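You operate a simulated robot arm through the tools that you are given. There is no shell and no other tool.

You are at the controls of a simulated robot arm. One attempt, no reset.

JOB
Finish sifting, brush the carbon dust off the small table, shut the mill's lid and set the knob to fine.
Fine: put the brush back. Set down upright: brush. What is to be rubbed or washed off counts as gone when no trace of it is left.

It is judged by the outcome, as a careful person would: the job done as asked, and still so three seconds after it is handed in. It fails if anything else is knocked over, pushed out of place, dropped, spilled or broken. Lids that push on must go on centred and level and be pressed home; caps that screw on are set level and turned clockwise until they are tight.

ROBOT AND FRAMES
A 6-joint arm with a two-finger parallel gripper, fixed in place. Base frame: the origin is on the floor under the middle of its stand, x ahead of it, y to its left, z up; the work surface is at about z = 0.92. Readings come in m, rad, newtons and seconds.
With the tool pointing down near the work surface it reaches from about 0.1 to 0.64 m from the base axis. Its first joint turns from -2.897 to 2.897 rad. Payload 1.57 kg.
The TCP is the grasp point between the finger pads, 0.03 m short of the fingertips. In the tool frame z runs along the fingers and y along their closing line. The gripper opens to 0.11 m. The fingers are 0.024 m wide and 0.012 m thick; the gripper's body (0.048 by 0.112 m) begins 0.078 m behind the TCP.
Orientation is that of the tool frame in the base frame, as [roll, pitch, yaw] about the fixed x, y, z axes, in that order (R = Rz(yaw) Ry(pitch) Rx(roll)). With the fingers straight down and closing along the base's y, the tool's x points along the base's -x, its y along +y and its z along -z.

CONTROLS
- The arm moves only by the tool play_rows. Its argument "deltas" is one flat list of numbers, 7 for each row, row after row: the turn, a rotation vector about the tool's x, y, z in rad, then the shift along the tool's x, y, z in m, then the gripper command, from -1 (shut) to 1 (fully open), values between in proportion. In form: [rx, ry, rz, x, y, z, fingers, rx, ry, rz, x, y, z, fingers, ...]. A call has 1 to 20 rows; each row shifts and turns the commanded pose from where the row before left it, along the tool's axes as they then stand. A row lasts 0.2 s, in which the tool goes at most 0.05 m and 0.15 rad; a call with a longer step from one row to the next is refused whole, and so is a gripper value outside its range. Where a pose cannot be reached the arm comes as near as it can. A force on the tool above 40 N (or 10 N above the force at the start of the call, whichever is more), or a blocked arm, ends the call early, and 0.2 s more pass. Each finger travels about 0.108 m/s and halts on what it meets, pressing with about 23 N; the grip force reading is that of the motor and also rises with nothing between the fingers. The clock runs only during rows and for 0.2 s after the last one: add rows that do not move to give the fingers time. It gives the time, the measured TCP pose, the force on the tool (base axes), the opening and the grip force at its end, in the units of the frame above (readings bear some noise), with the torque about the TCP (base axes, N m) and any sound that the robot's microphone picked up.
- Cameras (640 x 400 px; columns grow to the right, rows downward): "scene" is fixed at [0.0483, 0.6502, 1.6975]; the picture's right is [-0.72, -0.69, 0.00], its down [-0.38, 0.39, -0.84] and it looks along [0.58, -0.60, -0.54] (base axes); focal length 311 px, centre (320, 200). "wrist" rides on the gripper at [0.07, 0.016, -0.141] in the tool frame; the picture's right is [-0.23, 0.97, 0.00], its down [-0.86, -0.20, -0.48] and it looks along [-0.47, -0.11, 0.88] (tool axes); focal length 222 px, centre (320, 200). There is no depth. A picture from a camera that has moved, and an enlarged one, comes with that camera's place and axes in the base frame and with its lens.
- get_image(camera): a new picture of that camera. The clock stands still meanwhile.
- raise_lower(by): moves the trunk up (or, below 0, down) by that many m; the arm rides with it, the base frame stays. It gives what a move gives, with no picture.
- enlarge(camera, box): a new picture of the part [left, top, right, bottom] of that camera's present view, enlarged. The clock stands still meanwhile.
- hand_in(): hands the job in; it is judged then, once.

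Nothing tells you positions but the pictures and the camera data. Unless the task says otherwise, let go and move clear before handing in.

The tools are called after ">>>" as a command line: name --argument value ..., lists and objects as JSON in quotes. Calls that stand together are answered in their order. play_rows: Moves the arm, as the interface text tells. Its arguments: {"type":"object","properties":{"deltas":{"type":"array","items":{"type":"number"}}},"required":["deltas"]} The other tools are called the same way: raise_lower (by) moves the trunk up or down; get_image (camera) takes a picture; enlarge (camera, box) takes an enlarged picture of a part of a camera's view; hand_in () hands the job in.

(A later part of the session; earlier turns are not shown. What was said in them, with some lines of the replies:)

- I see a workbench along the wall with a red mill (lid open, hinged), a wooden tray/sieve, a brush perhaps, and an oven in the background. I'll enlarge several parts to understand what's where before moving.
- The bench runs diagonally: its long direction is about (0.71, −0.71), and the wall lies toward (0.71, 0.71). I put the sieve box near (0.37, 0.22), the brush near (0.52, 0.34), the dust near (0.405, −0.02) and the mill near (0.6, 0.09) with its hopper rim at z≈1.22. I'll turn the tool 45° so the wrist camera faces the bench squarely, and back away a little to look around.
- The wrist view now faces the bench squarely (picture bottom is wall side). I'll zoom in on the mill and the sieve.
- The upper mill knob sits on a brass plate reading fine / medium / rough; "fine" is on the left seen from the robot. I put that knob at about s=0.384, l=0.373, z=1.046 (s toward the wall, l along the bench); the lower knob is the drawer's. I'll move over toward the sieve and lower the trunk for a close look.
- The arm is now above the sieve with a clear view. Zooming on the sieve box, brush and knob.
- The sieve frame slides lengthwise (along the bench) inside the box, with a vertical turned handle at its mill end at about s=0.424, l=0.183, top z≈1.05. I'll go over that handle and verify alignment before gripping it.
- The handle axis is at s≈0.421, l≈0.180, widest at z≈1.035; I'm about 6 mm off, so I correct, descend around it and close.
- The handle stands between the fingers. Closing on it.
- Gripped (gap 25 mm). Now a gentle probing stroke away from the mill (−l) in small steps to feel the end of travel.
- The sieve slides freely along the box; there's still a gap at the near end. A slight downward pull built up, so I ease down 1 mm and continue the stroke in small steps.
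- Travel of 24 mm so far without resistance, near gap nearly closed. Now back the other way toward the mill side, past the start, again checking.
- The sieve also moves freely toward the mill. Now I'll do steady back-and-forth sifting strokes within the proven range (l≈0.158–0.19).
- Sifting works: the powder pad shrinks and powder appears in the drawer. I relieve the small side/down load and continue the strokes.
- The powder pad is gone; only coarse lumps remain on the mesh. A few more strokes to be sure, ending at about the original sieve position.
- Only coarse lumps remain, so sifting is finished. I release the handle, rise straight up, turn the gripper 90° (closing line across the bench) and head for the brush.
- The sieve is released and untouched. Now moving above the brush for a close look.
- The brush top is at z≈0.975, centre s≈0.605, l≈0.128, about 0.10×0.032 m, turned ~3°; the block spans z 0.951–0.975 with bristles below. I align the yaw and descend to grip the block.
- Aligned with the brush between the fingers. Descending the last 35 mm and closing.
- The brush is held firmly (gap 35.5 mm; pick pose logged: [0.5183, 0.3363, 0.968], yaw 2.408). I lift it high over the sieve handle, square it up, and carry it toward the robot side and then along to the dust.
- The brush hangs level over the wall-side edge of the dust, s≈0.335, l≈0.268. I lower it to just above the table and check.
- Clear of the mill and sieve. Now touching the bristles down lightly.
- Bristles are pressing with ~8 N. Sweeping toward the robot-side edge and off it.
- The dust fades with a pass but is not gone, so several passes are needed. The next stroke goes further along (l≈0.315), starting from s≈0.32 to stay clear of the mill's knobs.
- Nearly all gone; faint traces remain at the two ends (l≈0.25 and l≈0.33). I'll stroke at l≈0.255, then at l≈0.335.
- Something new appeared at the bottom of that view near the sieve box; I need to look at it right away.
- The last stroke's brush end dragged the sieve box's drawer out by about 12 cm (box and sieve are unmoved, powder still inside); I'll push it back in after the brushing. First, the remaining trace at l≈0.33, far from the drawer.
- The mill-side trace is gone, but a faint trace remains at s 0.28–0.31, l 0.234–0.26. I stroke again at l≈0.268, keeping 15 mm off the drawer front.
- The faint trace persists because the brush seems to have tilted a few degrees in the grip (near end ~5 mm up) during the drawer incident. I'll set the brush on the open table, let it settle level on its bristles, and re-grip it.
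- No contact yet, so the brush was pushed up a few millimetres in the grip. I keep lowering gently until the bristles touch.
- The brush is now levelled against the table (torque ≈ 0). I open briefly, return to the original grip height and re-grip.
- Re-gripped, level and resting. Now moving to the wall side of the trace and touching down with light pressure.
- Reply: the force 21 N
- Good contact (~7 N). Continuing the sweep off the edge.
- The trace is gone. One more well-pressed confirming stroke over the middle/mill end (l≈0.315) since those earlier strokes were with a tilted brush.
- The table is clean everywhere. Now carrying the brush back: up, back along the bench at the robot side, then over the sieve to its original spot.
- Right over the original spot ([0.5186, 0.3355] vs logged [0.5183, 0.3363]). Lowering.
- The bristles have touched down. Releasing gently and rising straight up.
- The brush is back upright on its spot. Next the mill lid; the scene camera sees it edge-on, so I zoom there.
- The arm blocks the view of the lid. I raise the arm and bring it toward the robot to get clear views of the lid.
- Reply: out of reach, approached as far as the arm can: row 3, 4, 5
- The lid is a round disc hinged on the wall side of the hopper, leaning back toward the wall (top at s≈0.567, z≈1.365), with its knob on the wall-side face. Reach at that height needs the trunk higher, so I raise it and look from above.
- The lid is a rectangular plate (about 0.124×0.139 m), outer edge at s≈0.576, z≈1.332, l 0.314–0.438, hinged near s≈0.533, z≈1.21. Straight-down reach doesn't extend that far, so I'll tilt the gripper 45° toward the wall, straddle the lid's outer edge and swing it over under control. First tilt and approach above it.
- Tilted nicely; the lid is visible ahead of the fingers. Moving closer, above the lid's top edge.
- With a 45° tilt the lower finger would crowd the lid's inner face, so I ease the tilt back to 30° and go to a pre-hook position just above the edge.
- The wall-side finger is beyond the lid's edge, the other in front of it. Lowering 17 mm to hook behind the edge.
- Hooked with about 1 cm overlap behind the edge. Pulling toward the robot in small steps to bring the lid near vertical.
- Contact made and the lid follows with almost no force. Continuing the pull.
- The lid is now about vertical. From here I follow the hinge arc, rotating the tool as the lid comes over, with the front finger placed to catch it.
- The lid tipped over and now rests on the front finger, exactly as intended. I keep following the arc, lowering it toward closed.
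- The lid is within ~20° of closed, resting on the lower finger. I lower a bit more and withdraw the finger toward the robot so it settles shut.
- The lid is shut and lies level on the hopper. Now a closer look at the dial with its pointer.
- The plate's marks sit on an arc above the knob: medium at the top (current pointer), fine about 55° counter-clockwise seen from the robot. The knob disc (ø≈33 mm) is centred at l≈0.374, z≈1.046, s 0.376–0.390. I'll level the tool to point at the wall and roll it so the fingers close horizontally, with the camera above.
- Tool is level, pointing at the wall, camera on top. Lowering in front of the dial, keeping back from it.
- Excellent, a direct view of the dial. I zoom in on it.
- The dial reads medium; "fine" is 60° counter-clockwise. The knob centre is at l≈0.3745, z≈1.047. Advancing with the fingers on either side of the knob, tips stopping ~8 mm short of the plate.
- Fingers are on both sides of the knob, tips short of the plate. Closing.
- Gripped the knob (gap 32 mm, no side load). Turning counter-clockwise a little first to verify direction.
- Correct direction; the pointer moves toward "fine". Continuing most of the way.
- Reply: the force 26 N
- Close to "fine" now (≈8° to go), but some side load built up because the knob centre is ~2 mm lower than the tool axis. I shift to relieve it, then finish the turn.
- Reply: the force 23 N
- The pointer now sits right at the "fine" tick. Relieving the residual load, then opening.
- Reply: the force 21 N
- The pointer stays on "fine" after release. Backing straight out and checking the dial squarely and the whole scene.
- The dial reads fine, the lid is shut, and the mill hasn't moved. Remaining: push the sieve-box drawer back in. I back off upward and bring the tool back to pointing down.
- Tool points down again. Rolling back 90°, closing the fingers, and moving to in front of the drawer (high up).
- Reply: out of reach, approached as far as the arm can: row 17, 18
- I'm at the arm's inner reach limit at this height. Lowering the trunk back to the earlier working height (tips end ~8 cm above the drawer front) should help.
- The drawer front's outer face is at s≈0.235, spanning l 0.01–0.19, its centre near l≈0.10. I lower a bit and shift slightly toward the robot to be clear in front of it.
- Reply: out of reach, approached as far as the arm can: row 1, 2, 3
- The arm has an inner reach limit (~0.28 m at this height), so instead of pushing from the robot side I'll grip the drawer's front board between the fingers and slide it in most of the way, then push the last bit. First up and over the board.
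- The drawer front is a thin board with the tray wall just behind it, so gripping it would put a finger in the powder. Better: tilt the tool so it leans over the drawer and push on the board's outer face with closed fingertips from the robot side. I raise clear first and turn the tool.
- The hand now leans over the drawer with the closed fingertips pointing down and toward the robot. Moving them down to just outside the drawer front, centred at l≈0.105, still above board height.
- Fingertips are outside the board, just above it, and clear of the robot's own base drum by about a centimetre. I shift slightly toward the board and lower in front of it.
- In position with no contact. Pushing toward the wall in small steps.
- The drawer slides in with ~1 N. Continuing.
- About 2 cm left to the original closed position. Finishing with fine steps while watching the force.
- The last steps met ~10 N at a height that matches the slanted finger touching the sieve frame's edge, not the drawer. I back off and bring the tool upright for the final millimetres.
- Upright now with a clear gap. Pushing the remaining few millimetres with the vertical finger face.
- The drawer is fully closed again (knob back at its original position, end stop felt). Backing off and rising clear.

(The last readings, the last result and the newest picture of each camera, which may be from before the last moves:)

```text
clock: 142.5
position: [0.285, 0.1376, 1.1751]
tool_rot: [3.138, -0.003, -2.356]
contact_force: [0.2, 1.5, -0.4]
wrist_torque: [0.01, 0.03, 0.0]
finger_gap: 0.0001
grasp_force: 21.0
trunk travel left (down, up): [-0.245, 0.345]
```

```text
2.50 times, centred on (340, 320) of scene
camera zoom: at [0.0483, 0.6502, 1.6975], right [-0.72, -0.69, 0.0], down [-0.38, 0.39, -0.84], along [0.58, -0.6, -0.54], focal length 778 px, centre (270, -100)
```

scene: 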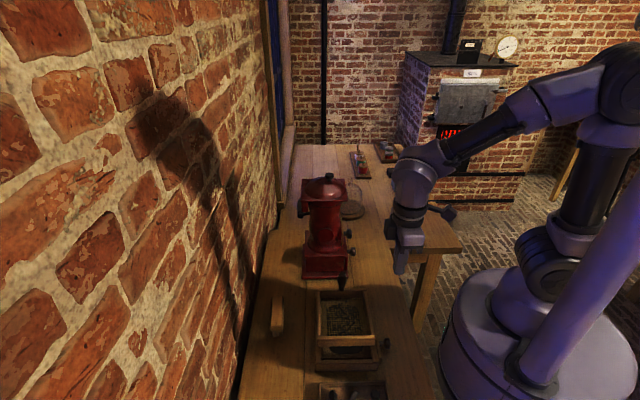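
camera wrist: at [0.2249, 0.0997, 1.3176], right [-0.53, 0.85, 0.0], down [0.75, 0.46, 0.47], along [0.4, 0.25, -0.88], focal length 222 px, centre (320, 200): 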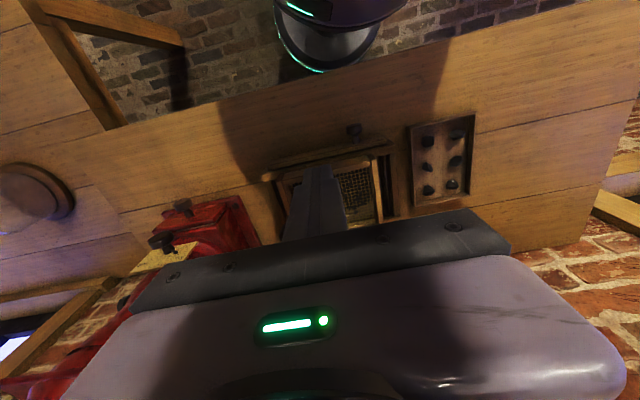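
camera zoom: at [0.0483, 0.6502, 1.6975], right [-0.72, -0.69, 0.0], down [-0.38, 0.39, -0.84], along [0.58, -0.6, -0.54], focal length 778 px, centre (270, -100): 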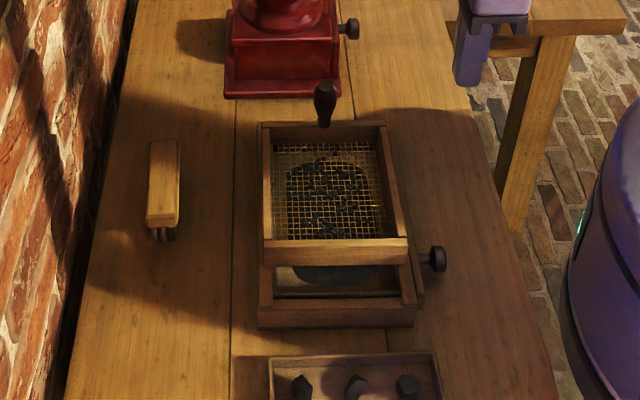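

Everything looks in place. Final close checks of lid, dial, table surface and sieve.

>>> enlarge --camera "scene" --box '[285, 160, 365, 240]'

>>> enlarge --camera "scene" --box '[350, 240, 430, 310]'

>>> enlarge --camera "wrist" --box '[100, 60, 340, 220]'

>>> enlarge --camera "wrist" --box '[110, 190, 260, 300]'

```text
5.00 times, centred on (325, 200) of scene
camera zoom: at [0.0483, 0.6502, 1.6975], right [-0.72, -0.69, 0.0], down [-0.38, 0.39, -0.84], along [0.58, -0.6, -0.54], focal length 1556 px, centre (295, 200)
```

zoom: 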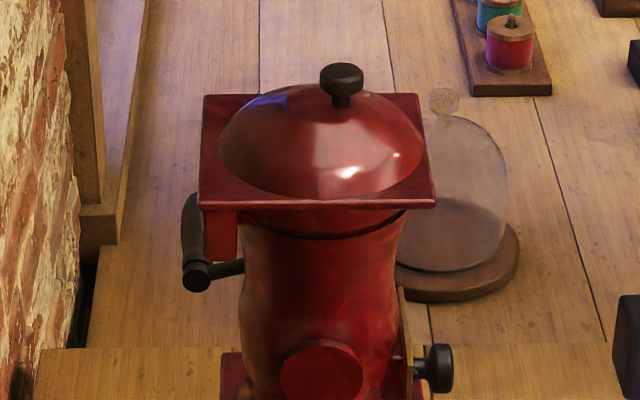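

```text
5.71 times, centred on (390, 275) of scene
camera zoom: at [0.0483, 0.6502, 1.6975], right [-0.72, -0.69, 0.0], down [-0.38, 0.39, -0.84], along [0.58, -0.6, -0.54], focal length 1779 px, centre (-80, -229)
```

zoom: 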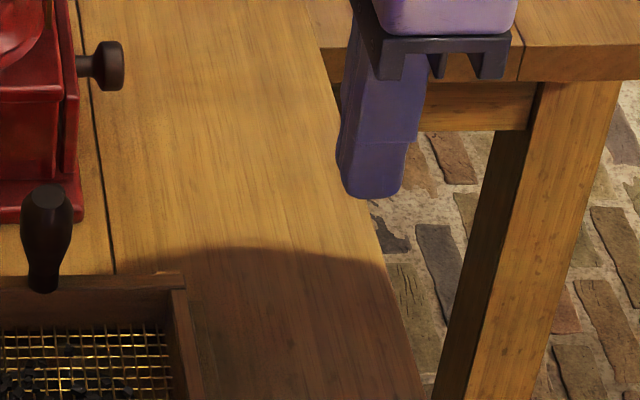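

```text
2.50 times, centred on (220, 140) of wrist
camera zoom: at [0.2249, 0.0997, 1.3176], right [-0.53, 0.85, 0.0], down [0.75, 0.46, 0.47], along [0.4, 0.25, -0.88], focal length 555 px, centre (570, 350)
```

zoom: 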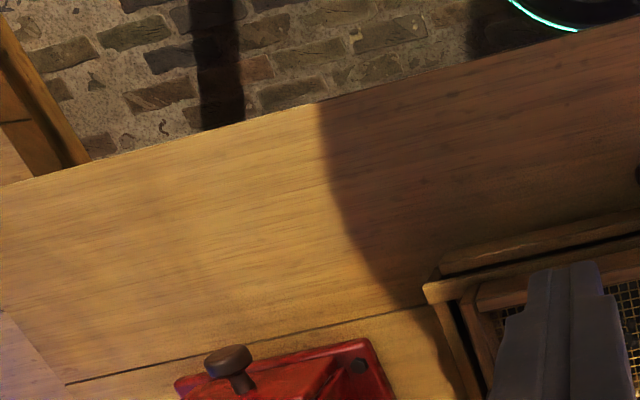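

```text
3.64 times, centred on (185, 245) of wrist
camera zoom: at [0.2249, 0.0997, 1.3176], right [-0.53, 0.85, 0.0], down [0.75, 0.46, 0.47], along [0.4, 0.25, -0.88], focal length 808 px, centre (811, 36)
```

zoom: 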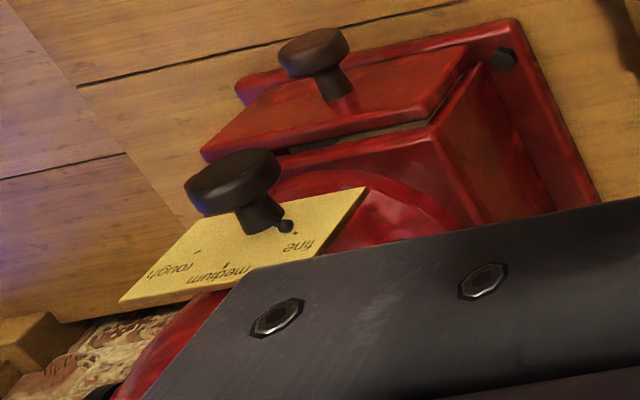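

All tasks check out: only coarse lumps are left on the sieve, the table is clean, the brush stands upright in its place, the lid is shut and level, the dial is on fine and the drawer is closed. The gripper is empty and clear, so I hand in.

>>> hand_in

```text
The job is handed in.
```

I finished the job and handed it in. The hand-in gave no verdict, so what follows is from my own final pictures.

- **Sifting:** I slid the sieve back and forth until only coarse lumps were left on the mesh. The powder is in the drawer below.
- **Dust:** I swept it off the robot-side edge of the small table, and no trace shows in the close-ups.
- **Brush:** It stands upright on its bristles, within a few millimetres of where it was.
- **Mill lid:** It is shut and lies level on the hopper. I swung it over on the gripper and let it settle the last few degrees, without pressing it down.
- **Knob:** The pointer is on the "fine" mark and stayed there after I let go.

**Drawer:** during one brush stroke, the end of the brush dragged the sieve box's drawer out by about 10 cm. I pushed it back until it stopped, and its knob is back where it started. While I was doing that, a finger also pressed the sieve frame with about 10 N. The box did not shift and no powder was spilled.
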